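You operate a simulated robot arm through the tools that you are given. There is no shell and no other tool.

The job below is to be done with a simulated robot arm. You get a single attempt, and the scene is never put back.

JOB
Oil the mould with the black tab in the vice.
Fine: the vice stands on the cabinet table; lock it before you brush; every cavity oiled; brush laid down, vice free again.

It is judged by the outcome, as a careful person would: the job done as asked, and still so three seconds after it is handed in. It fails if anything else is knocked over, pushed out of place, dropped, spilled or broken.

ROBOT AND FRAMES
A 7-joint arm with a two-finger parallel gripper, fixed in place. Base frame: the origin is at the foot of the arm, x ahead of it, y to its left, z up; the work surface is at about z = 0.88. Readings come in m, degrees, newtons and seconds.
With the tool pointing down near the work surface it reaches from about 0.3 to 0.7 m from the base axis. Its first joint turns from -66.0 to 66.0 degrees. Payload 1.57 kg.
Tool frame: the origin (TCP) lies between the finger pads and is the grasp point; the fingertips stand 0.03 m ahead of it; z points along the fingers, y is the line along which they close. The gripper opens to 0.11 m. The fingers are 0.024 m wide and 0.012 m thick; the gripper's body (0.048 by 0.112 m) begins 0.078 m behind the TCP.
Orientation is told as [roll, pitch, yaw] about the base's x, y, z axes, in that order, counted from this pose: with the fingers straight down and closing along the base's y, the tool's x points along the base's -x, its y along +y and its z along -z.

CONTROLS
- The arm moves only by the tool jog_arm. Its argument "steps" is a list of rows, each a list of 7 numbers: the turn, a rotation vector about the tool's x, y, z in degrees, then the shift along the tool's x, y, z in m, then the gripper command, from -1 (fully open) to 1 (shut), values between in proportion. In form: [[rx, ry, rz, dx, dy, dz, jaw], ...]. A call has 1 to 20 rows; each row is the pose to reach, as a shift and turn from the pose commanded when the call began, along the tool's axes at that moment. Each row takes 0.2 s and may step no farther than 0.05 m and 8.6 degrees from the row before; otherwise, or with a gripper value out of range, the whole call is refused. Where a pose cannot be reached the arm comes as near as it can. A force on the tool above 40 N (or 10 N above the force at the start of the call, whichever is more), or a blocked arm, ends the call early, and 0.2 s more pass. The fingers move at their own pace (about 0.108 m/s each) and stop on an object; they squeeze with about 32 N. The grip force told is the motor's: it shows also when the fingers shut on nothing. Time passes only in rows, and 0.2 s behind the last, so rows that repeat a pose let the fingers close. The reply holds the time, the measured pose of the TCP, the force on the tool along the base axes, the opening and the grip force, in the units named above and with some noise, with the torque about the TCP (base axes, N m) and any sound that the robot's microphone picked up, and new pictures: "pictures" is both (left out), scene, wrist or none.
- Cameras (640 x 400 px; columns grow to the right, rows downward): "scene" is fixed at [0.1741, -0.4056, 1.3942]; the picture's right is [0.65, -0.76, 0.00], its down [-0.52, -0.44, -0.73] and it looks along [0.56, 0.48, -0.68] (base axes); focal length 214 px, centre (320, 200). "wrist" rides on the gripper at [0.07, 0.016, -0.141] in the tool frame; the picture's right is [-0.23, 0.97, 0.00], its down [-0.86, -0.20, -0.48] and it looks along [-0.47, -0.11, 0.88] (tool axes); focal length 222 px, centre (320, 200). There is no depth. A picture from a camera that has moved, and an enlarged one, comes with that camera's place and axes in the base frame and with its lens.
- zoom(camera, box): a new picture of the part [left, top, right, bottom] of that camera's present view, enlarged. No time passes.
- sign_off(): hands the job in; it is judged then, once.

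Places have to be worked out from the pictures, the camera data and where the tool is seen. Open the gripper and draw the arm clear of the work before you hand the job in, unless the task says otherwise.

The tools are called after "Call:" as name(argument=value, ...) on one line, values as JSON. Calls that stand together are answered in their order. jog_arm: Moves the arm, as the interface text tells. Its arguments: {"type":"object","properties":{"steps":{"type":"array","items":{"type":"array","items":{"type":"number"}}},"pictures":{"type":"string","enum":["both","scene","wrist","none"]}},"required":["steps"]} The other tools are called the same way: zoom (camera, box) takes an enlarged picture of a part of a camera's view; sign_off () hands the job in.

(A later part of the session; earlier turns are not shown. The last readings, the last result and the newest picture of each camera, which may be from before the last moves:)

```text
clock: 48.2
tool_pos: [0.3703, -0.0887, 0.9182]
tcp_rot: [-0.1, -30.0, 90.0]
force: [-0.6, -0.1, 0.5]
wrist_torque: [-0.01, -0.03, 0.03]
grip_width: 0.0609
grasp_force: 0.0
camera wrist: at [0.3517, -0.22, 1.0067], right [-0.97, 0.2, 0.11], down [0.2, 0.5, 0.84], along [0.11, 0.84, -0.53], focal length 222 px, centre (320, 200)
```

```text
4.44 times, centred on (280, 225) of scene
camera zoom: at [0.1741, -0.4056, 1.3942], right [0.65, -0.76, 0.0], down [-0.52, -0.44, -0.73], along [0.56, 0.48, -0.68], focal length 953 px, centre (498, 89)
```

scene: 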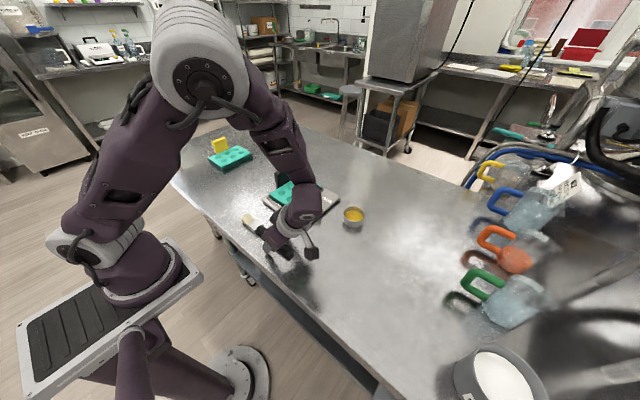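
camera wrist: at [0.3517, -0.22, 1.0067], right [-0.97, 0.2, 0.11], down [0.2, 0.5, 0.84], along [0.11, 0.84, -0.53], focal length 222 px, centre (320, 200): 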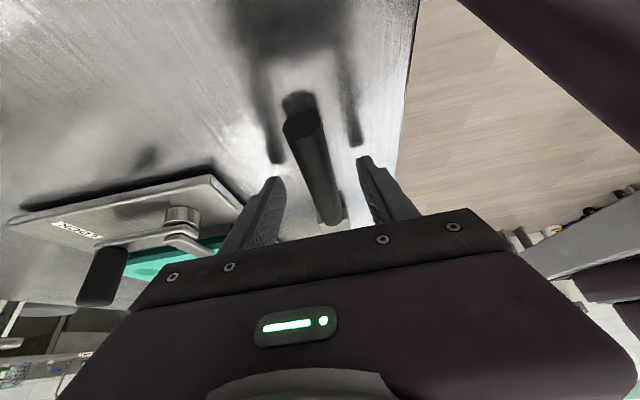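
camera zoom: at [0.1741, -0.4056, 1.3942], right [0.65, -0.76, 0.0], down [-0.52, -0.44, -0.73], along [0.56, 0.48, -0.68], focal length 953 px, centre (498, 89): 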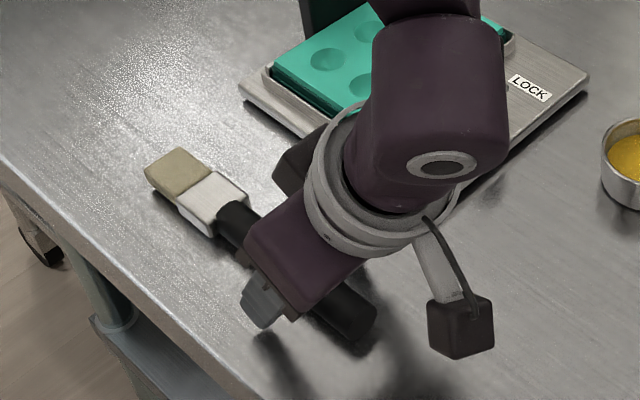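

The fingers straddle the handle. I'll go down another 2 mm and close.

Call:
jog_arm(steps=[[0, 0, 0, 0.001, 0, 0.0017, -0.1], [0, 0, 0, 0.001, 0, 0.0017, 0.3], [0, 0, 0, 0.001, 0, 0.0017, 0.7], [0, 0, 0, 0.001, 0, 0.0017, 1], [0, 0, 0, 0.001, 0, 0.0017, 1], [0, 0, 0, 0.001, 0, 0.0017, 1]], pictures="both")

Call:
zoom(camera="wrist", box=[220, 20, 430, 220])

```text
clock: 49.6
tool_pos: [0.3695, -0.0892, 0.9168]
tcp_rot: [-0.1, -30.0, 90.0]
force: [1.2, 0.2, 0.6]
wrist_torque: [-0.04, 0.0, 0.02]
grip_width: 0.0231
grasp_force: 31.9
camera wrist: at [0.3519, -0.2202, 1.0049], right [-0.97, 0.2, 0.11], down [0.2, 0.5, 0.84], along [0.11, 0.84, -0.53], focal length 222 px, centre (320, 200)
```

scene: 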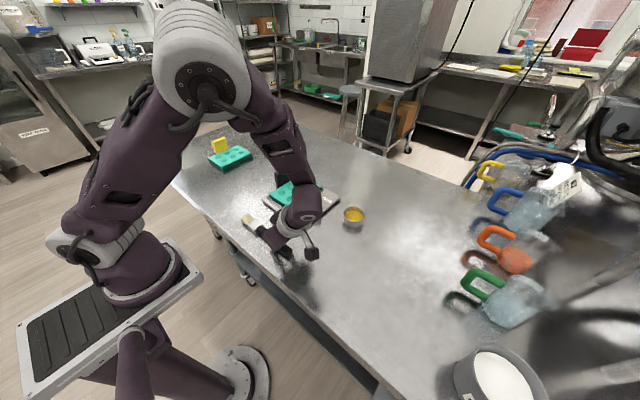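
wrist: 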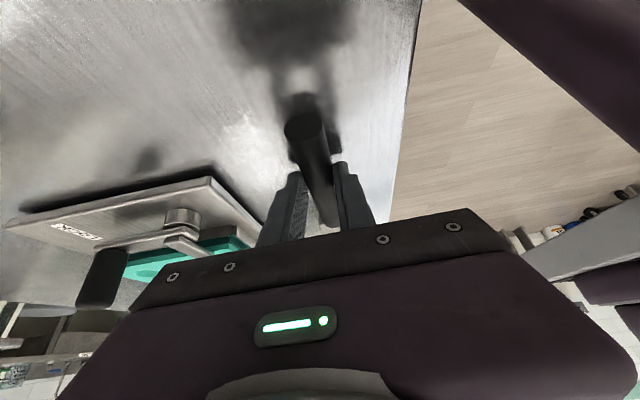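

```text
2.00 times, centred on (325, 120) of wrist
camera zoom: at [0.3519, -0.2202, 1.0049], right [-0.97, 0.2, 0.11], down [0.2, 0.5, 0.84], along [0.11, 0.84, -0.53], focal length 444 px, centre (310, 360)
```

zoom: 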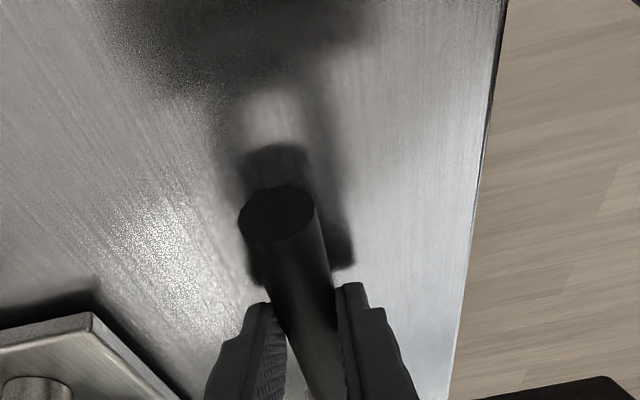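

The handle is gripped (23 mm). I'll lift slowly by 3 cm and check that it holds.

Call:
jog_arm(steps=[[0, 0, 0, -0.001, 0, -0.0017, 1], [0, 0, 0, -0.003, 0, -0.0052, 1], [0, 0, 0, -0.006, 0, -0.0104, 1], [0, 0, 0, -0.01, 0, -0.0173, 1], [0, 0, 0, -0.015, 0, -0.026, 1], [0, 0, 0, -0.015, 0, -0.026, 1]], pictures="both")

Call:
zoom(camera="scene", box=[220, 160, 340, 270])

```text
clock: 51.0
tool_pos: [0.3683, -0.0891, 0.9466]
tcp_rot: [0.1, -30.1, 89.9]
force: [0.0, 0.2, -1.2]
wrist_torque: [-0.02, 0.0, 0.02]
grip_width: 0.023
grasp_force: 32.0
camera wrist: at [0.352, -0.2199, 1.0348], right [-0.97, 0.2, 0.11], down [0.2, 0.5, 0.84], along [0.11, 0.84, -0.53], focal length 222 px, centre (320, 200)
```

scene: 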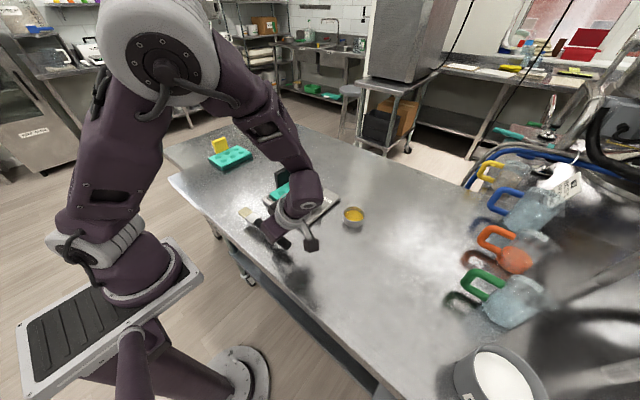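
wrist: 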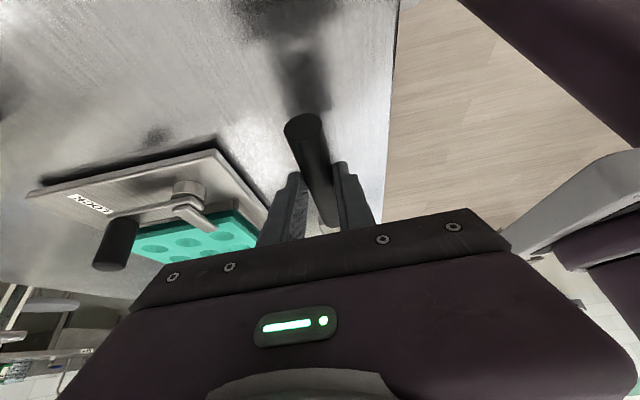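

```text
3.64 times, centred on (280, 215) of scene
camera zoom: at [0.1741, -0.4056, 1.3942], right [0.65, -0.76, 0.0], down [-0.52, -0.44, -0.73], along [0.56, 0.48, -0.68], focal length 780 px, centre (466, 146)
```

zoom: 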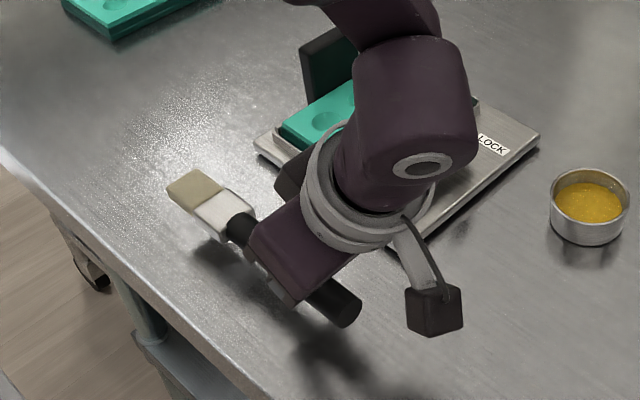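

The brush lifts level and secure. I'll raise it and bring the gripper upright so the bristles point 30° down.

Call:
jog_arm(steps=[[0, 0, 0, -0.012, 0, -0.0208, 1], [0, 4, 0, -0.027, 0, -0.0468, 1], [0, 10, 0, -0.042, 0, -0.0728, 1], [0, 16, 0, -0.057, 0, -0.0988, 1], [0, 22, 0, -0.07, 0, -0.121, 1], [0, 27, 0, -0.0775, 0, -0.134, 1], [0, 30, 0, -0.0775, 0, -0.134, 1], [0, 30, 0, -0.0775, 0, -0.134, 1]], pictures="both")

```text
clock: 52.8
tool_pos: [0.3692, -0.0901, 1.1017]
tcp_rot: [0.0, 0.1, 89.9]
force: [-0.4, 0.7, -0.7]
wrist_torque: [0.01, -0.01, 0.06]
grip_width: 0.0231
grasp_force: 32.1
camera wrist: at [0.3513, -0.1586, 1.2442], right [-0.97, 0.23, 0.0], down [0.2, 0.86, 0.48], along [0.11, 0.47, -0.88], focal length 222 px, centre (320, 200)
```

scene: 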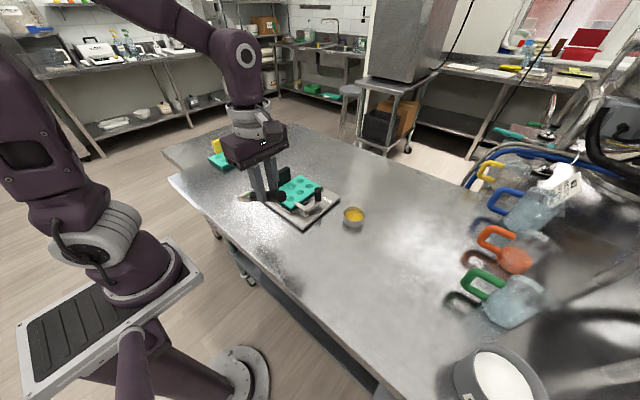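
wrist: 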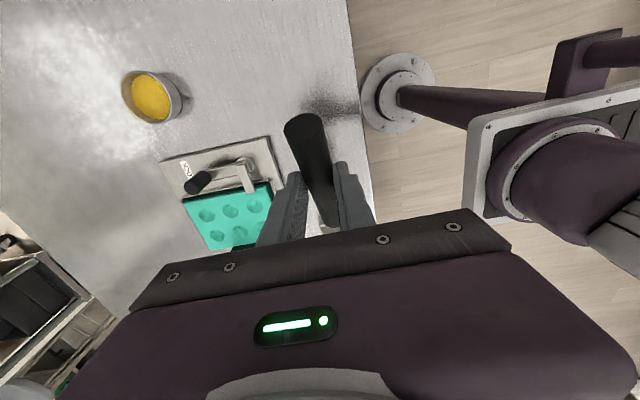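

Next I'll swing the yaw back to 0 so the brush points forward (+x), while moving toward the oil cup at a safe height.

Call:
jog_arm(steps=[[0, 0, 7.5, 0.01, -0.004, -0.015, 1], [0, 0, 15, 0.02, -0.01, -0.03, 1], [0, 0, 22.5, 0.03, -0.016, -0.03, 1], [0, 0, 30, 0.04, -0.022, -0.03, 1], [0, 0, 37.5, 0.05, -0.028, -0.03, 1], [0, 0, 45, 0.06, -0.034, -0.03, 1], [0, 0, 52.5, 0.07, -0.04, -0.03, 1], [0, 0, 60, 0.08, -0.046, -0.03, 1], [0, 0, 67.5, 0.088, -0.052, -0.03, 1], [0, 0, 75, 0.095, -0.058, -0.03, 1], [0, 0, 82.5, 0.1, -0.064, -0.03, 1], [0, 0, 90, 0.1, -0.071, -0.03, 1], [0, 0, 90, 0.1, -0.071, -0.03, 1]], pictures="both")

Call:
zoom(camera="scene", box=[270, 100, 430, 240])

```text
clock: 55.6
tool_pos: [0.4409, -0.1889, 1.1309]
tcp_rot: [0.1, 0.0, -0.1]
force: [-0.2, -0.1, -0.6]
wrist_torque: [0.01, 0.02, 0.0]
grip_width: 0.0229
grasp_force: 32.1
camera wrist: at [0.3698, -0.1721, 1.2735], right [0.23, 0.97, 0.0], down [0.85, -0.2, 0.48], along [0.47, -0.11, -0.88], focal length 222 px, centre (320, 200)
```

scene: 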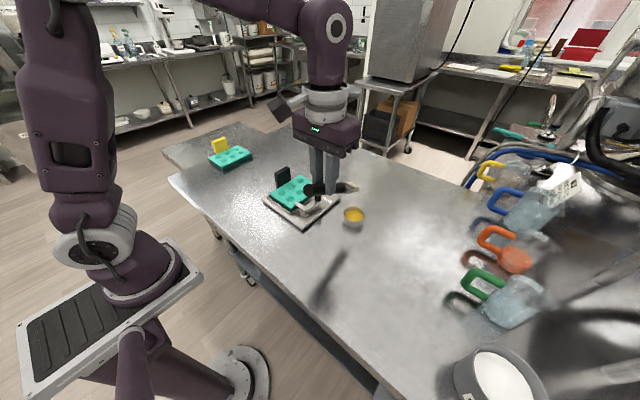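
wrist: 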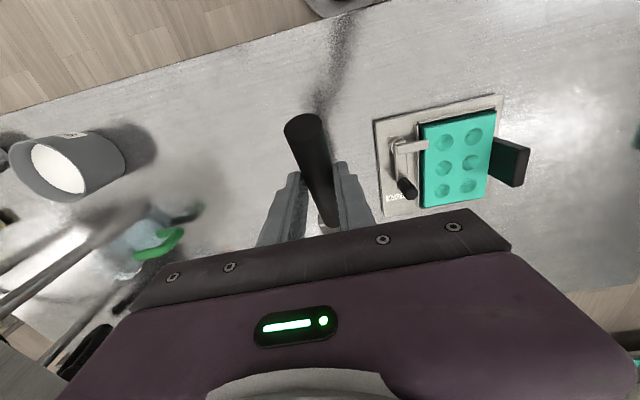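

```text
2.86 times, centred on (350, 170) of scene
camera zoom: at [0.1741, -0.4056, 1.3942], right [0.65, -0.76, 0.0], down [-0.52, -0.44, -0.73], along [0.56, 0.48, -0.68], focal length 613 px, centre (234, 286)
```

zoom: 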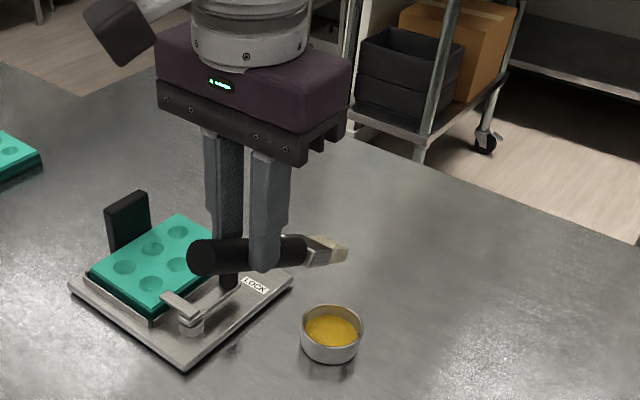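

The brush is oriented forward. I'll zoom in to check where the bristle tip really is compared with my model.

Call:
zoom(camera="scene", box=[310, 165, 374, 215])

```text
8.00 times, centred on (342, 190) of scene
camera zoom: at [0.1741, -0.4056, 1.3942], right [0.65, -0.76, 0.0], down [-0.52, -0.44, -0.73], along [0.56, 0.48, -0.68], focal length 1716 px, centre (144, 280)
```

zoom: 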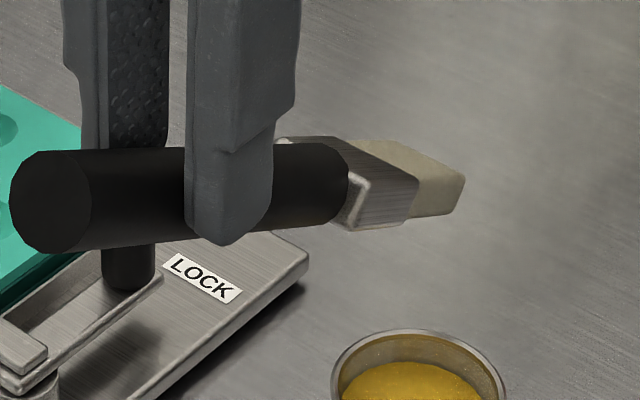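

The tip matches the model, so I'll use it from here. I'll tilt a further 25°, so the bristles are about 55° down, and bring the tip over the cup centre at about (0.586, −0.189), still above the rim.

Call:
jog_arm(steps=[[0, 5, 0, -0.014, 0, 0, 1], [0, 10, 0, -0.028, 0, 0, 1], [0, 15, 0, -0.042, 0, 0, 1], [0, 20, 0, -0.056, 0, 0.005, 1], [0, 25, 0, -0.069, 0, 0.015, 1], [0, 25, 0, -0.069, 0, 0.025, 1], [0, 25, 0, -0.069, 0, 0.025, 1]], pictures="both")

Call:
zoom(camera="scene", box=[310, 150, 390, 240])

```text
clock: 57.2
tool_pos: [0.509, -0.1886, 1.1058]
tcp_rot: [0.0, 24.9, 0.0]
force: [0.1, 1.1, 0.1]
wrist_torque: [-0.02, 0.02, 0.0]
grip_width: 0.0229
grasp_force: 32.3
camera wrist: at [0.5048, -0.1723, 1.2646], right [0.21, 0.97, -0.1], down [0.98, -0.2, 0.07], along [0.05, -0.11, -0.99], focal length 222 px, centre (320, 200)
```

scene: 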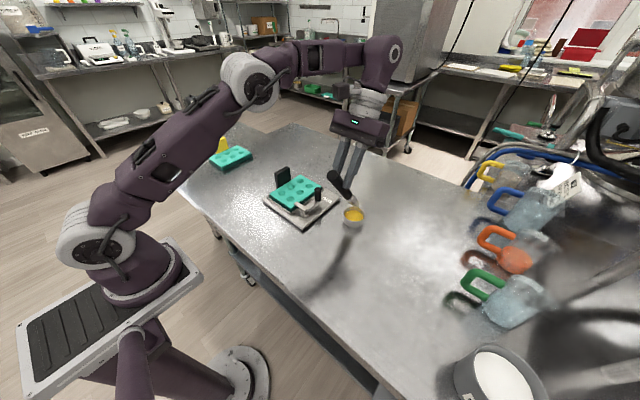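
wrist: 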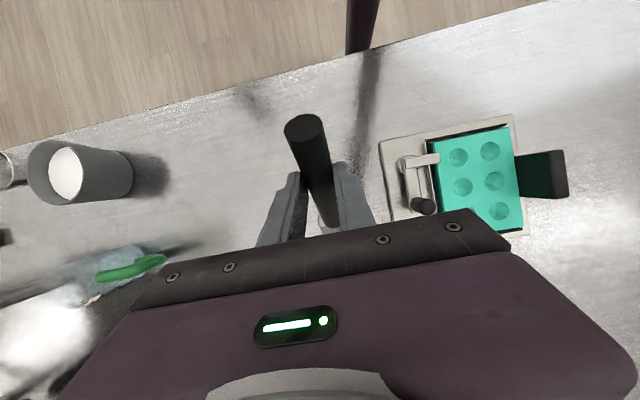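

```text
4.44 times, centred on (350, 195) of scene
camera zoom: at [0.1741, -0.4056, 1.3942], right [0.65, -0.76, 0.0], down [-0.52, -0.44, -0.73], along [0.56, 0.48, -0.68], focal length 953 px, centre (187, 222)
```

zoom: 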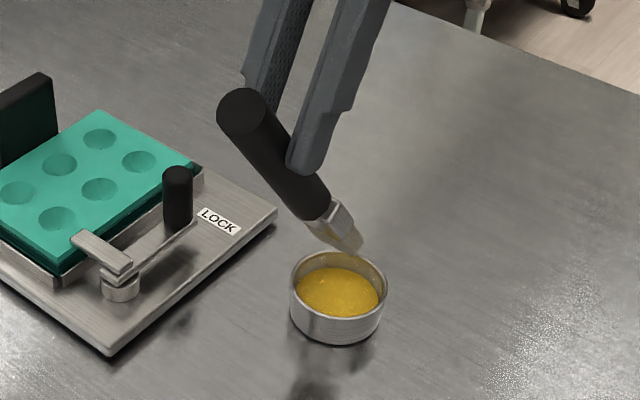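

The tip is above the cup but may be a bit off centre. I'll zoom in to check precisely.

Call:
zoom(camera="scene", box=[325, 185, 381, 235])

```text
8.00 times, centred on (353, 210) of scene
camera zoom: at [0.1741, -0.4056, 1.3942], right [0.65, -0.76, 0.0], down [-0.52, -0.44, -0.73], along [0.56, 0.48, -0.68], focal length 1716 px, centre (56, 120)
```

zoom: 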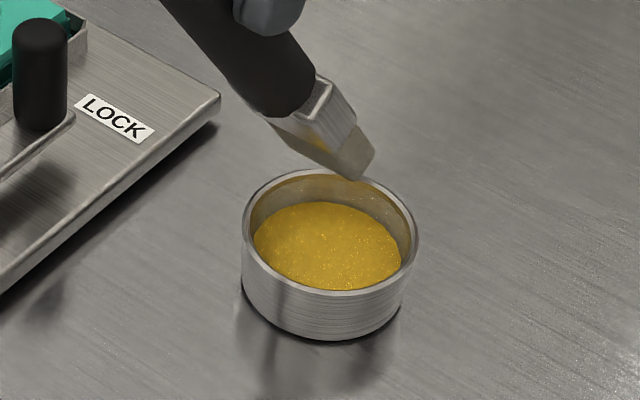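

The tip is near the cup centre, the oil surface is about 9 mm below the rim (z≈0.904), and a slight +5 mm in x is prudent. I'll lower in stages, first to just above the oil.

Call:
jog_arm(steps=[[0, 0, 0, -0.0045, 0, -0.0021, 1], [0, 0, 0, -0.0109, 0, 0.0115, 1], [0, 0, 0, -0.0172, 0, 0.0251, 1], [0, 0, 0, -0.0215, 0, 0.0343, 1], [0, 0, 0, -0.0215, 0, 0.0343, 1]], pictures="both")

Call:
zoom(camera="scene", box=[325, 185, 381, 235])

```text
clock: 58.4
tool_pos: [0.5132, -0.189, 1.0657]
tcp_rot: [0.0, 25.0, 0.0]
force: [-0.9, 0.3, -0.3]
wrist_torque: [0.01, 0.03, -0.01]
grip_width: 0.0233
grasp_force: 32.7
camera wrist: at [0.5094, -0.1722, 1.2241], right [0.21, 0.97, -0.1], down [0.98, -0.2, 0.07], along [0.05, -0.11, -0.99], focal length 222 px, centre (320, 200)
```

scene: 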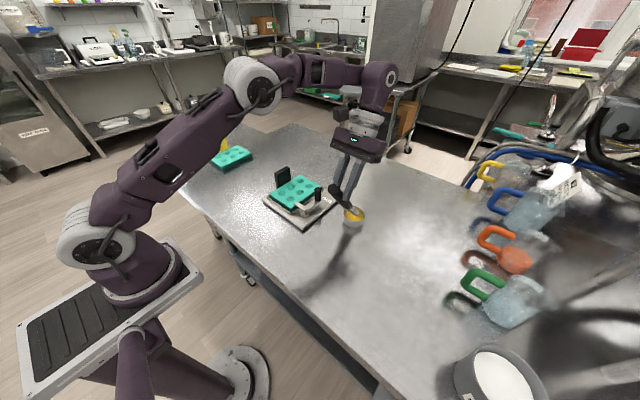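
wrist: 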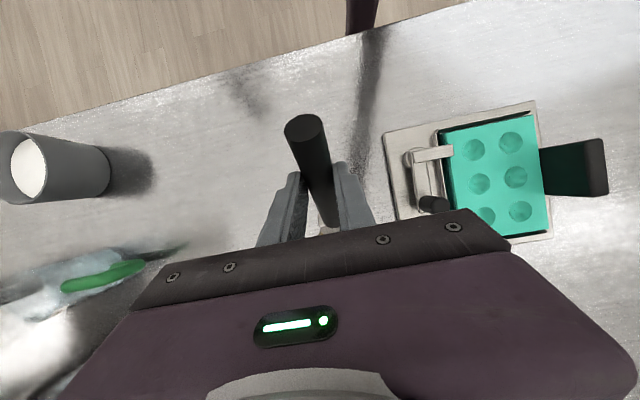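

```text
8.00 times, centred on (353, 210) of scene
camera zoom: at [0.1741, -0.4056, 1.3942], right [0.65, -0.76, 0.0], down [-0.52, -0.44, -0.73], along [0.56, 0.48, -0.68], focal length 1716 px, centre (56, 120)
```

zoom: 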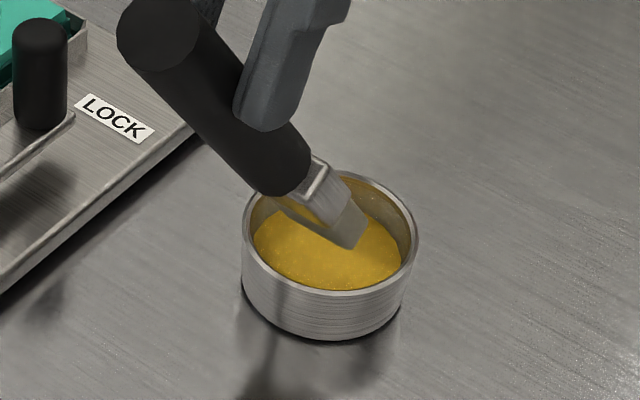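

The bristles are inside the cup, just above the oil. I'll lower 2 cm more into the oil and hold briefly.

Call:
jog_arm(steps=[[0, 0, 0, -0.0028, 0, 0.006, 1], [0, 0, 0, -0.0056, 0, 0.0121, 1], [0, 0, 0, -0.0085, 0, 0.0181, 1], [0, 0, 0, -0.0085, 0, 0.0181, 1], [0, 0, 0, -0.0085, 0, 0.0181, 1]], pictures="scene")

Call:
zoom(camera="scene", box=[325, 185, 381, 235])

```text
clock: 59.6
tool_pos: [0.5142, -0.1888, 1.0461]
tcp_rot: [0.0, 25.0, 0.1]
force: [0.2, -0.4, -0.8]
wrist_torque: [-0.02, 0.01, -0.01]
grip_width: 0.023
grasp_force: 31.8
```

scene: 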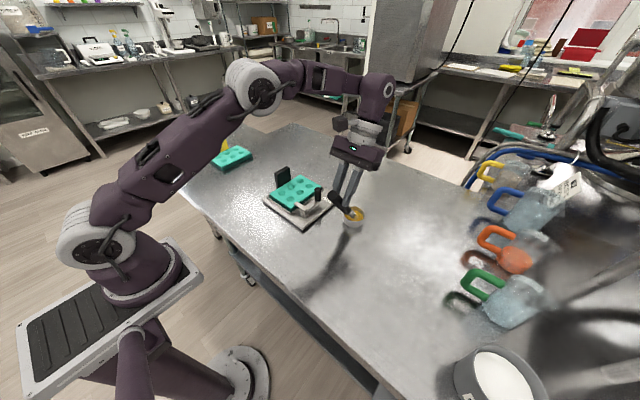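

```text
8.00 times, centred on (353, 210) of scene
camera zoom: at [0.1741, -0.4056, 1.3942], right [0.65, -0.76, 0.0], down [-0.52, -0.44, -0.73], along [0.56, 0.48, -0.68], focal length 1716 px, centre (56, 120)
```

zoom: 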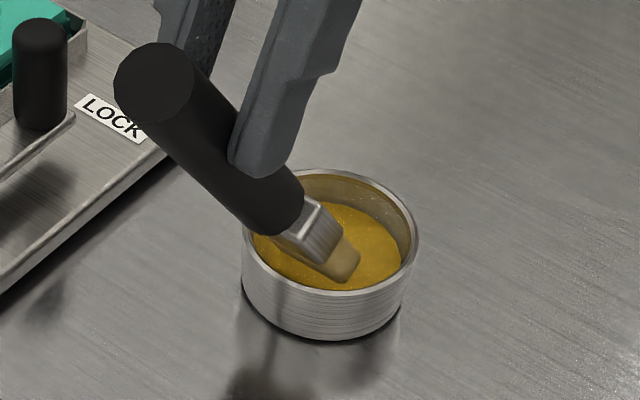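

The bristles are touching the oil and colouring. I'll go 5 mm deeper, shifting +3 mm in x to keep clear of the rim.

Call:
jog_arm(steps=[[0, 0, 0, -0.0024, 0, 0.0016, 1], [0, 0, 0, -0.0048, 0, 0.0033, 1], [0, 0, 0, -0.0048, 0, 0.0033, 1], [0, 0, 0, -0.0048, 0, 0.0033, 1]], pictures="scene")

Call:
zoom(camera="scene", box=[325, 185, 381, 235])

```text
clock: 60.6
tool_pos: [0.5174, -0.1885, 1.0419]
tcp_rot: [0.0, 25.0, 0.1]
force: [0.3, 0.6, -0.6]
wrist_torque: [-0.01, 0.02, -0.01]
grip_width: 0.0226
grasp_force: 32.0
```

scene: 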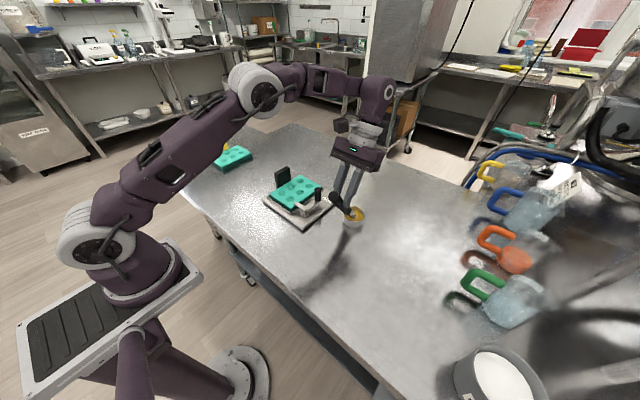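

```text
8.00 times, centred on (353, 210) of scene
camera zoom: at [0.1741, -0.4056, 1.3942], right [0.65, -0.76, 0.0], down [-0.52, -0.44, -0.73], along [0.56, 0.48, -0.68], focal length 1716 px, centre (56, 120)
```

zoom: 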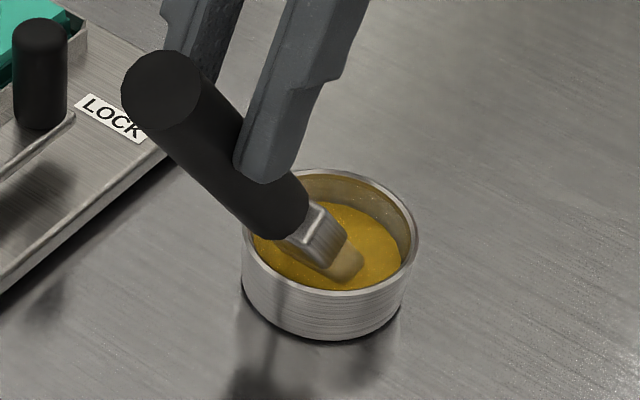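

The bristles are dipped and clearly coated. I'll lift straight up slowly and pause over the cup to let any drips fall.

Call:
jog_arm(steps=[[0, 0, 0, 0.0042, 0, -0.0091, 1], [0, 0, 0, 0.0085, 0, -0.0181, 1], [0, 0, 0, 0.0127, 0, -0.0272, 1], [0, 0, 0, 0.0127, 0, -0.0272, 1], [0, 0, 0, 0.0127, 0, -0.0272, 1], [0, 0, 0, 0.0127, 0, -0.0272, 1], [0, 0, 0, 0.019, 0, -0.0408, 1], [0, 0, 0, 0.0275, 0, -0.0589, 1], [0, 0, 0, 0.036, 0, -0.077, 1], [0, 0, 0, 0.036, 0, -0.077, 1]], pictures="both")

Call:
zoom(camera="scene", box=[310, 150, 390, 240])

```text
clock: 62.8
tool_pos: [0.5188, -0.1886, 1.105]
tcp_rot: [0.0, 24.9, 0.0]
force: [0.2, -0.5, 0.1]
wrist_torque: [-0.01, 0.01, -0.02]
grip_width: 0.0233
grasp_force: 32.2
out of reach, approached as far as the arm can: row 9, 10
camera wrist: at [0.5125, -0.1718, 1.2646], right [0.21, 0.97, -0.1], down [0.98, -0.2, 0.07], along [0.05, -0.11, -0.99], focal length 222 px, centre (320, 200)
```

scene: 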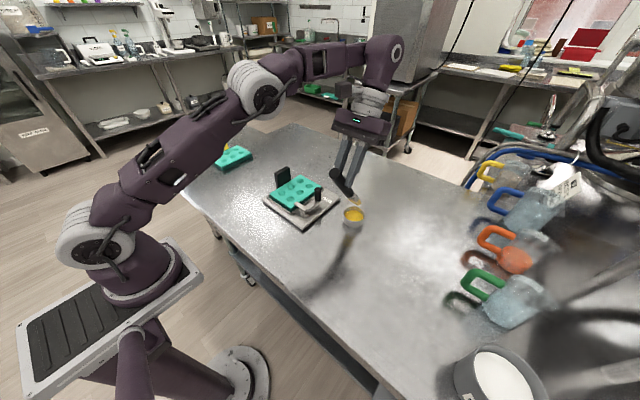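
wrist: 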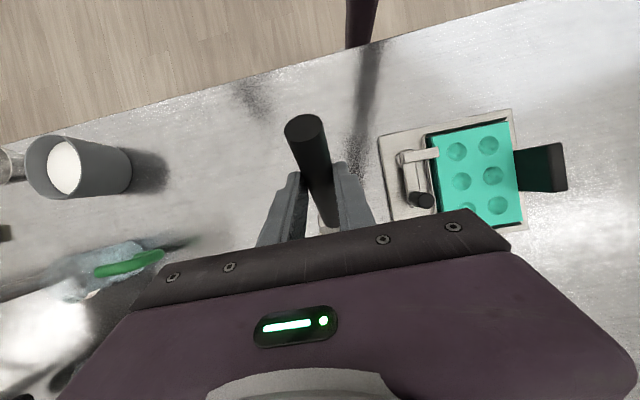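

```text
4.44 times, centred on (350, 195) of scene
camera zoom: at [0.1741, -0.4056, 1.3942], right [0.65, -0.76, 0.0], down [-0.52, -0.44, -0.73], along [0.56, 0.48, -0.68], focal length 953 px, centre (187, 222)
```

zoom: 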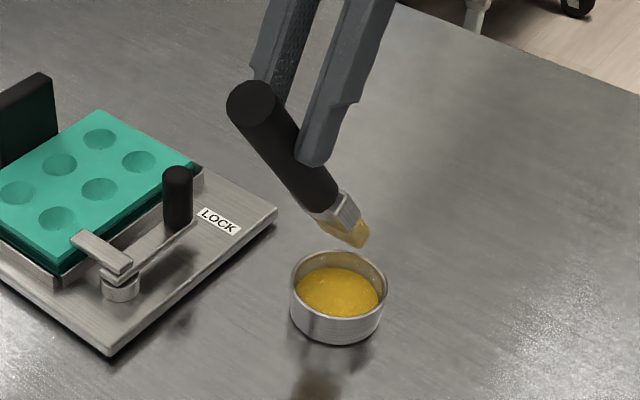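

The bristles are coated with oil and there are no visible drips. I'll start moving sideways toward the mould and check the height, since the last rows reached the arm's limit.

Call:
jog_arm(steps=[[0, 0, 0, 0, 0.02, 0, 1], [0, 0, 0, 0, 0.04, 0, 1], [0, 0, 0, 0, 0.05, 0, 1]], pictures="none")

```text
clock: 63.6
tool_pos: [0.5168, -0.1378, 1.1056]
tcp_rot: [0.1, 25.0, 0.0]
force: [-0.1, 0.1, -0.1]
wrist_torque: [0.03, 0.02, -0.01]
grip_width: 0.023
grasp_force: 32.1
```

The height is fine (tip at about z 0.954, brush underside about 2 cm above the knob). I'll continue across to above the first cavity, the far one at (0.594, 0.001).

Call:
jog_arm(steps=[[0, 0, 0, -0.001, 0.03, 0, 1], [0, 0, 0, -0.001, 0.06, 0, 1], [0, 0, 0, -0.001, 0.09, 0, 1], [0, 0, 0, -0.001, 0.12, 0, 1], [0, 0, 0, -0.001, 0.139, 0, 1], [0, 0, 0, -0.001, 0.139, 0, 1]], pictures="both")

Call:
zoom(camera="scene", box=[270, 140, 350, 220])

```text
clock: 65.0
tool_pos: [0.5196, 0.0011, 1.1068]
tcp_rot: [0.0, 25.0, -0.1]
force: [0.5, 0.4, 0.3]
wrist_torque: [0.0, -0.02, -0.01]
grip_width: 0.0228
grasp_force: 32.4
camera wrist: at [0.5133, 0.0181, 1.2653], right [0.21, 0.97, -0.1], down [0.98, -0.2, 0.07], along [0.05, -0.11, -0.99], focal length 222 px, centre (320, 200)
```

scene: 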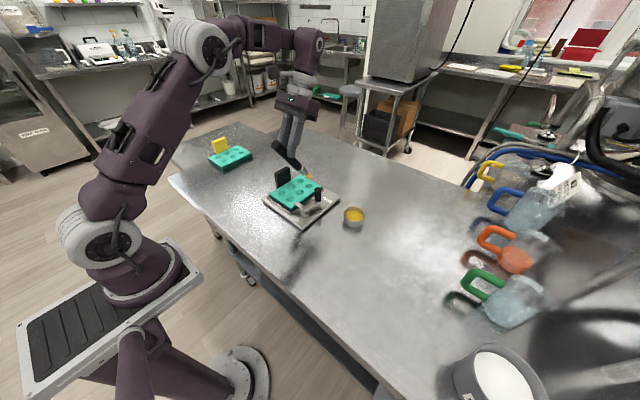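
wrist: 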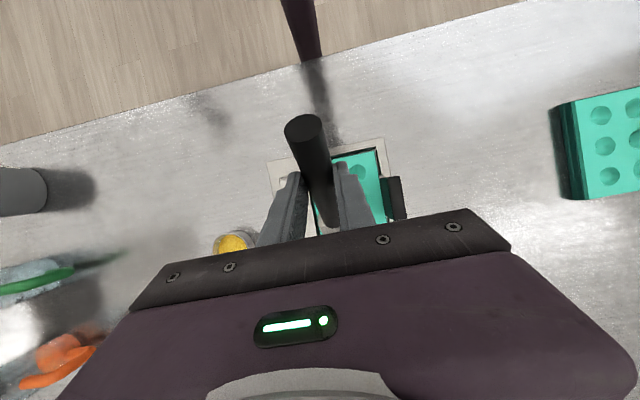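

```text
5.00 times, centred on (310, 180) of scene
camera zoom: at [0.1741, -0.4055, 1.3942], right [0.65, -0.76, 0.0], down [-0.52, -0.44, -0.73], along [0.56, 0.48, -0.68], focal length 1072 px, centre (370, 300)
```

zoom: 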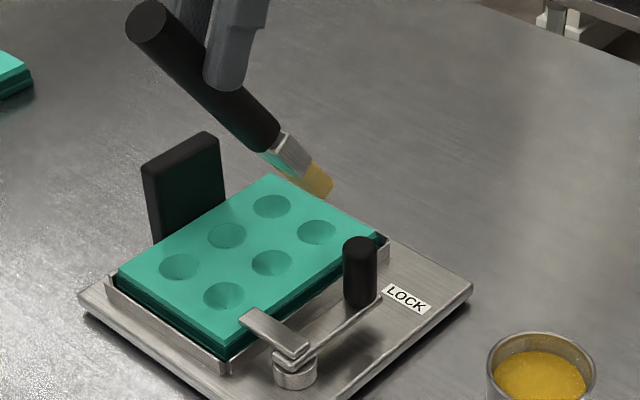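

The tip is above the far/right cavity. I'll zoom in to verify the alignment before lowering.

Call:
zoom(camera="scene", box=[300, 160, 345, 195])

```text
11.43 times, centred on (322, 178) of scene
camera zoom: at [0.1741, -0.4055, 1.3942], right [0.65, -0.76, 0.0], down [-0.52, -0.44, -0.73], along [0.56, 0.48, -0.68], focal length 2451 px, centre (291, 457)
```

zoom: 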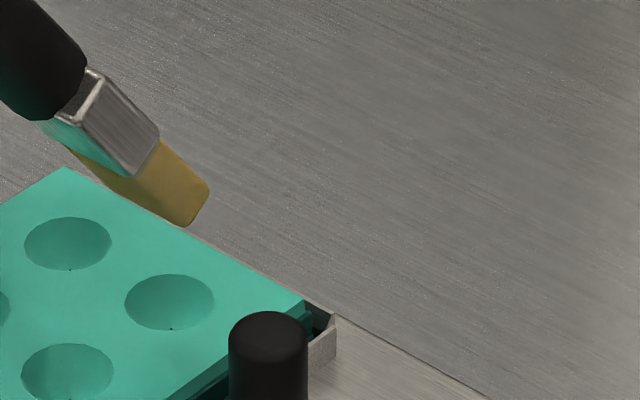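

From the image the effective tip is about 13 mm closer than my model, with tip offset about (0.0685, 0, −0.140) from the TCP. I'll correct +6 mm in x and lower to just above the cavity.

Call:
jog_arm(steps=[[0, 0, 0, -0.0054, 0.001, -0.0025, 1], [0, 0, 0, -0.0113, 0.001, 0.0102, 1], [0, 0, 0, -0.0172, 0.001, 0.0228, 1], [0, 0, 0, -0.0232, 0.001, 0.0355, 1], [0, 0, 0, -0.0232, 0.001, 0.0355, 1]], pictures="scene")

Call:
zoom(camera="scene", box=[285, 165, 341, 210])

```text
clock: 66.2
tool_pos: [0.5223, 0.0013, 1.0656]
tcp_rot: [0.1, 25.1, 0.0]
force: [-14.7, 0.0, 21.1]
wrist_torque: [0.05, 0.54, 0.04]
grip_width: 0.0231
grasp_force: 32.1
```

scene: 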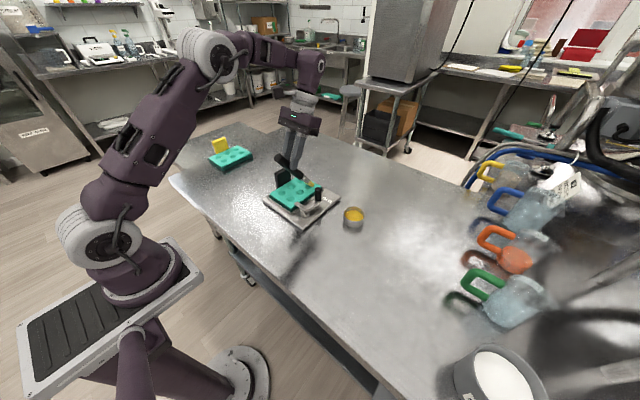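

```text
8.89 times, centred on (313, 188) of scene
camera zoom: at [0.1733, -0.4056, 1.3943], right [0.65, -0.76, 0.0], down [-0.52, -0.44, -0.73], along [0.56, 0.48, -0.68], focal length 1906 px, centre (382, 311)
```

zoom: 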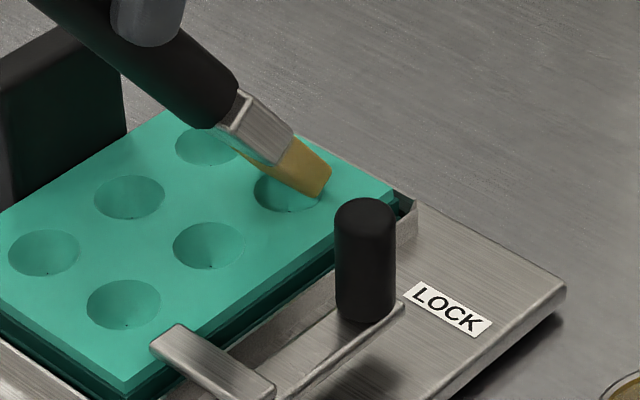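

The bristles touched the mould just beyond the cavity's far edge (26 N). I'll back off upward, shift −8 mm in x, and look.

Call:
jog_arm(steps=[[0, 0, 0, 0.0025, 0, -0.0054, 1], [0, 0, 0, 0.0061, 0, -0.0037, 1], [0, 0, 0, 0.0098, 0, -0.002, 1], [0, 0, 0, 0.0098, 0, -0.002, 1]], pictures="scene")

Call:
zoom(camera="scene", box=[285, 165, 341, 210])

```text
clock: 67.2
tool_pos: [0.5156, 0.0016, 1.0697]
tcp_rot: [0.1, 25.0, 0.0]
force: [-0.3, 0.5, 0.1]
wrist_torque: [0.01, -0.01, 0.0]
grip_width: 0.0231
grasp_force: 32.0
```

scene: 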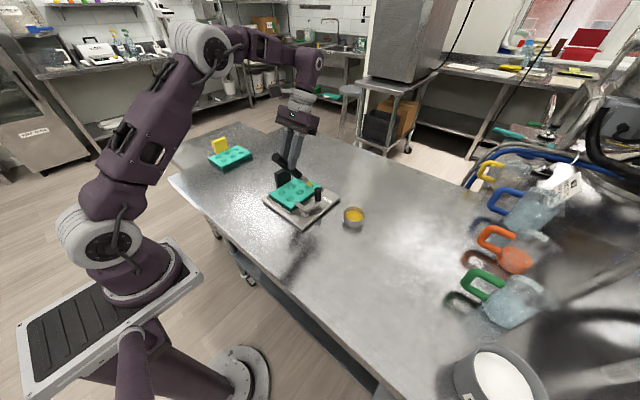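

```text
8.89 times, centred on (313, 188) of scene
camera zoom: at [0.1741, -0.4056, 1.3942], right [0.65, -0.76, 0.0], down [-0.52, -0.44, -0.73], along [0.56, 0.48, -0.68], focal length 1906 px, centre (382, 311)
```

zoom: 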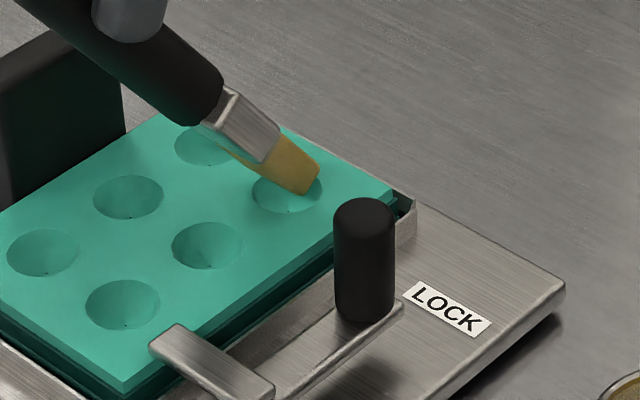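

The tip is now over the cavity centre. I'll lower slowly until light contact.

Call:
jog_arm(steps=[[0, 0, 0, -0.0008, 0, 0.0018, 1], [0, 0, 0, -0.0017, 0, 0.0036, 1], [0, 0, 0, -0.0021, 0, 0.0045, 1]], pictures="scene")

Call:
zoom(camera="scene", box=[285, 165, 341, 210])

```text
clock: 68.0
tool_pos: [0.5148, 0.0015, 1.0651]
tcp_rot: [-0.1, 25.0, 0.0]
force: [0.1, 0.9, 4.5]
wrist_torque: [-0.01, -0.33, -0.03]
grip_width: 0.023
grasp_force: 32.1
```

scene: 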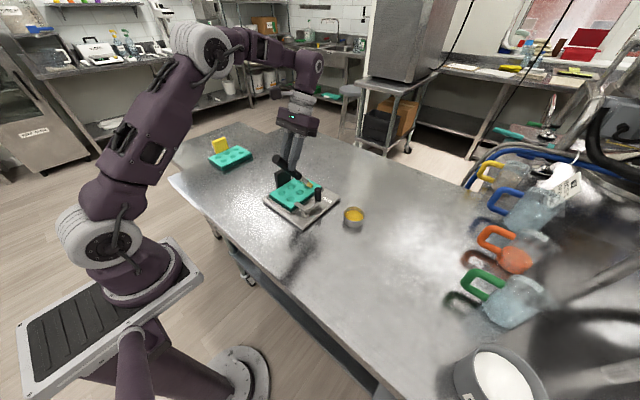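

```text
8.89 times, centred on (313, 188) of scene
camera zoom: at [0.174, -0.4056, 1.3942], right [0.65, -0.76, 0.0], down [-0.52, -0.44, -0.73], along [0.56, 0.48, -0.68], focal length 1906 px, centre (382, 311)
```

zoom: 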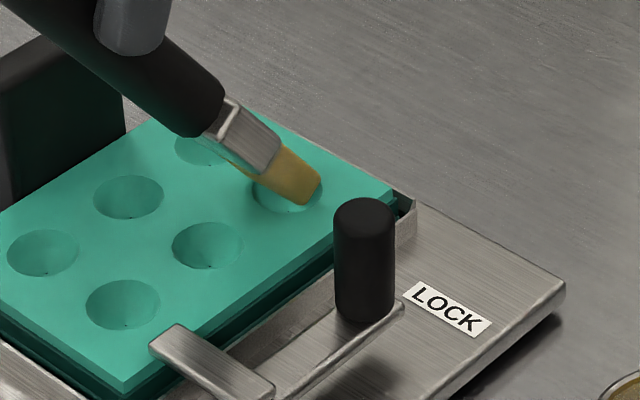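

There is light contact (about 5 N) in the cavity. I'll press a touch, make small back-and-forth strokes, then lift and inspect.

Call:
jog_arm(steps=[[0, 0, 0, -0.0004, 0, 0.0009, 1], [0, 0, 0, -0.0022, 0, 0.0001, 1], [0, 0, 0, -0.0036, 0, -0.0006, 1], [0, 0, 0, -0.0004, 0, 0.0009, 1], [0, 0, 0, 0.0028, 0, 0.0024, 1], [0, 0, 0, -0.0004, 0, 0.0009, 1], [0, 0, 0, -0.0004, 0, 0.0009, 1]], pictures="none")

Call:
jog_arm(steps=[[0, 0, 0, 0.004, 0, -0.0085, 1], [0, 0, 0, 0.0085, 0, -0.0181, 1], [0, 0, 0, 0.017, 0, -0.0363, 1], [0, 0, 0, 0.017, 0, -0.0363, 1]], pictures="both")

Call:
zoom(camera="scene", box=[270, 155, 341, 215])

```text
clock: 69.6
tool_pos: [0.5157, 0.0017, 1.0644]
tcp_rot: [0.1, 25.0, 0.0]
force: [-0.5, 0.9, -0.7]
wrist_torque: [0.03, 0.02, 0.0]
grip_width: 0.0231
grasp_force: 31.9
```

```text
clock: 70.6
tool_pos: [0.5143, 0.002, 1.1032]
tcp_rot: [0.0, 25.0, 0.0]
force: [-0.2, 0.9, -1.0]
wrist_torque: [0.01, 0.0, -0.02]
grip_width: 0.0227
grasp_force: 31.7
camera wrist: at [0.5103, 0.0182, 1.2623], right [0.21, 0.97, -0.1], down [0.98, -0.2, 0.07], along [0.05, -0.11, -0.99], focal length 222 px, centre (320, 200)
```

scene: 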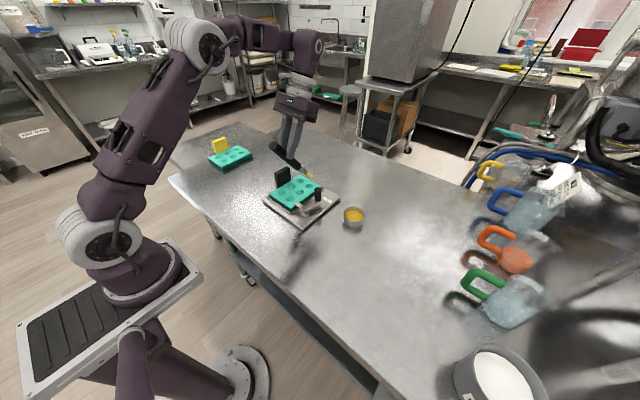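
wrist: 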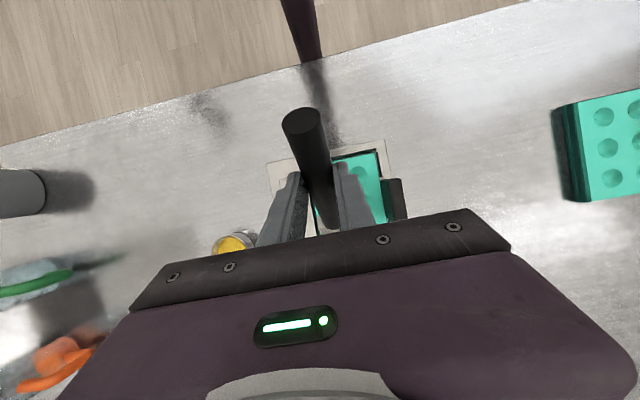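

```text
6.67 times, centred on (306, 185) of scene
camera zoom: at [0.1741, -0.4056, 1.3942], right [0.65, -0.76, 0.0], down [-0.52, -0.44, -0.73], along [0.56, 0.48, -0.68], focal length 1430 px, centre (417, 300)
```

zoom: 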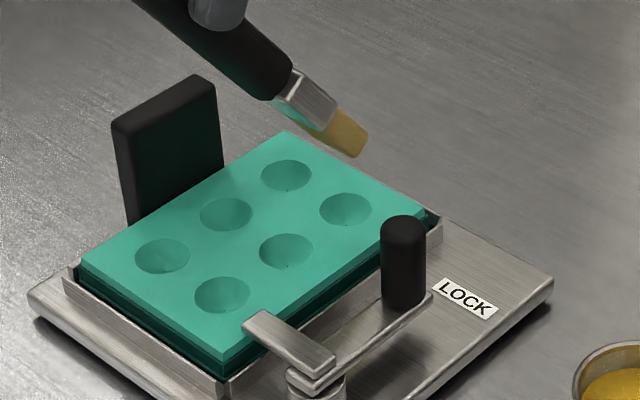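

I can't see an obvious oil change in that cavity. I'll zoom in closely and compare it with the untouched ones.

Call:
zoom(camera="scene", box=[296, 172, 326, 194])

Call:
zoom(camera="scene", box=[276, 178, 306, 200])

Call:
zoom(camera="scene", box=[290, 150, 330, 180])

```text
16.00 times, centred on (311, 183) of scene
camera zoom: at [0.1741, -0.4056, 1.3942], right [0.65, -0.76, 0.0], down [-0.52, -0.44, -0.73], along [0.56, 0.48, -0.68], focal length 3432 px, centre (464, 472)
```

zoom: 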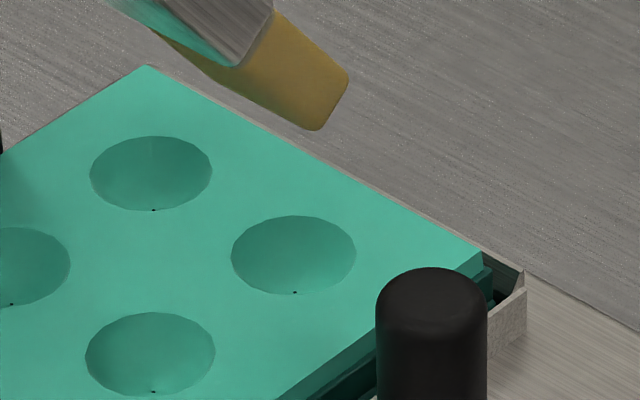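

```text
16.00 times, centred on (291, 189) of scene
camera zoom: at [0.1741, -0.4056, 1.3942], right [0.65, -0.76, 0.0], down [-0.52, -0.44, -0.73], along [0.56, 0.48, -0.68], focal length 3432 px, centre (784, 376)
```

zoom: 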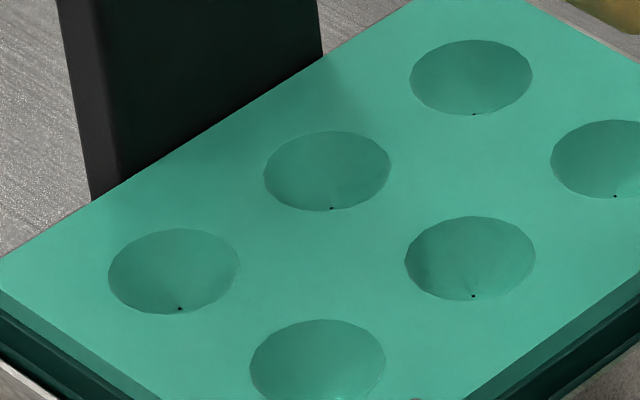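

```text
13.33 times, centred on (310, 165) of scene
camera zoom: at [0.1741, -0.4056, 1.3942], right [0.65, -0.76, 0.0], down [-0.52, -0.44, -0.73], along [0.56, 0.48, -0.68], focal length 2860 px, centre (453, 667)
```

zoom: 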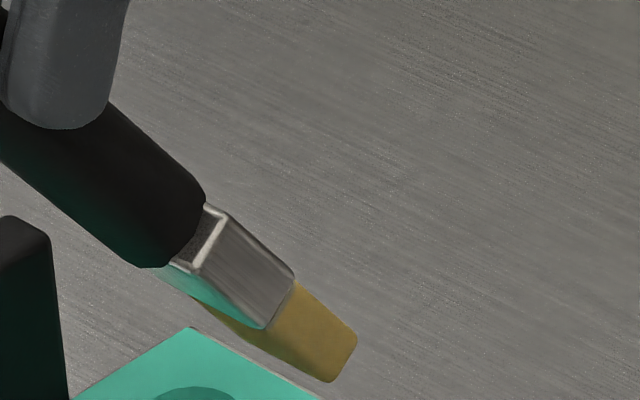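

The cavity looks unchanged, so the bristles probably need firmer or deeper contact. I'll also double-check the clamp and lever state up close before continuing.

Call:
zoom(camera="scene", box=[284, 180, 344, 225])

Call:
zoom(camera="wrist", box=[255, 130, 415, 240])

```text
8.89 times, centred on (314, 202) of scene
camera zoom: at [0.1741, -0.4056, 1.3942], right [0.65, -0.76, 0.0], down [-0.52, -0.44, -0.73], along [0.56, 0.48, -0.68], focal length 1906 px, centre (373, 178)
```

zoom: 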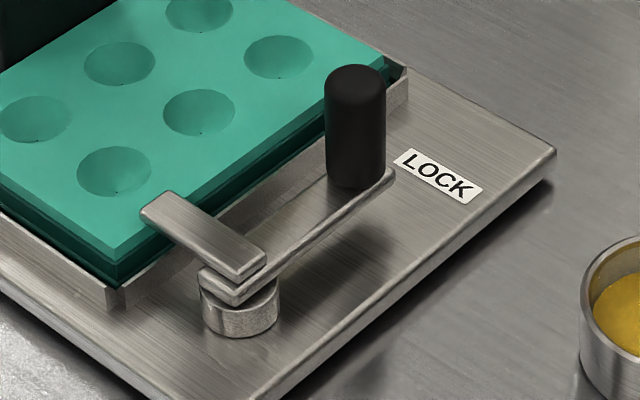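

```text
3.64 times, centred on (335, 185) of wrist
camera zoom: at [0.5103, 0.0182, 1.2623], right [0.21, 0.97, -0.1], down [0.98, -0.2, 0.07], along [0.05, -0.11, -0.99], focal length 808 px, centre (266, 254)
```

zoom: 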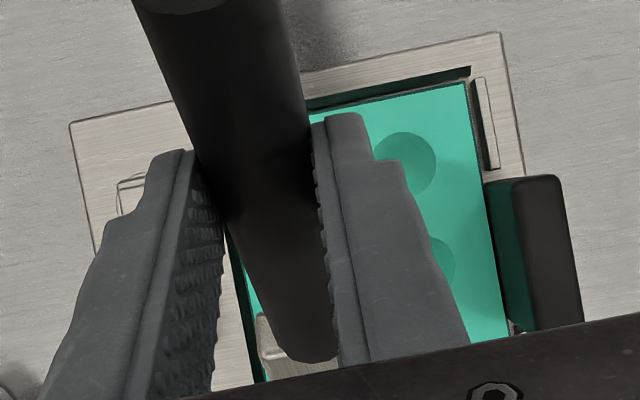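

The clamp sits firmly over the mould with the lever at LOCK. Contact had turned the brush up by about 3° in the grip, so the strokes lost pressure. I'll redo this cavity with steady, light pressure of 5–10 N.

Call:
jog_arm(steps=[[0, 0, 0, -0.0074, 0.001, 0.0076, 1], [0, 0, 0, -0.0117, 0.001, 0.0167, 1], [0, 0, 0, -0.0159, 0.001, 0.0257, 1], [0, 0, 0, -0.0197, 0.001, 0.0339, 1], [0, 0, 0, -0.0197, 0.001, 0.0339, 1]], pictures="none")

Call:
jog_arm(steps=[[0, 0, 0, -0.0006, 0, 0.0014, 1], [0, 0, 0, -0.0013, 0, 0.0027, 1]], pictures="scene")

Call:
zoom(camera="scene", box=[285, 165, 341, 210])

```text
clock: 71.8
tool_pos: [0.5188, 0.0021, 1.0647]
tcp_rot: [0.0, 25.0, -0.1]
force: [1.0, -0.8, -0.8]
wrist_torque: [-0.01, 0.0, -0.01]
grip_width: 0.0229
grasp_force: 31.3
```

```text
clock: 72.4
tool_pos: [0.5193, 0.0038, 1.0629]
tcp_rot: [0.1, 25.0, 0.0]
force: [-5.8, 0.4, 15.6]
wrist_torque: [0.05, -0.45, 0.0]
grip_width: 0.023
grasp_force: 32.1
```

scene: 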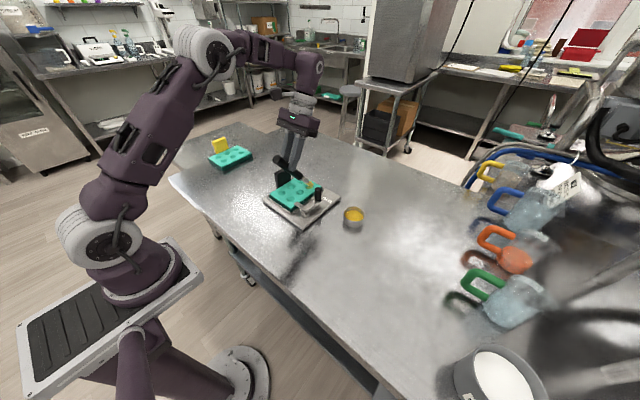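

```text
8.89 times, centred on (313, 188) of scene
camera zoom: at [0.1736, -0.4056, 1.3943], right [0.65, -0.76, 0.0], down [-0.52, -0.44, -0.73], along [0.56, 0.48, -0.68], focal length 1906 px, centre (382, 311)
```

zoom: 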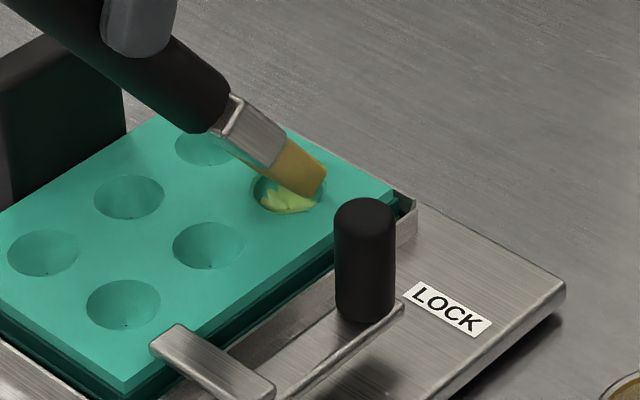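

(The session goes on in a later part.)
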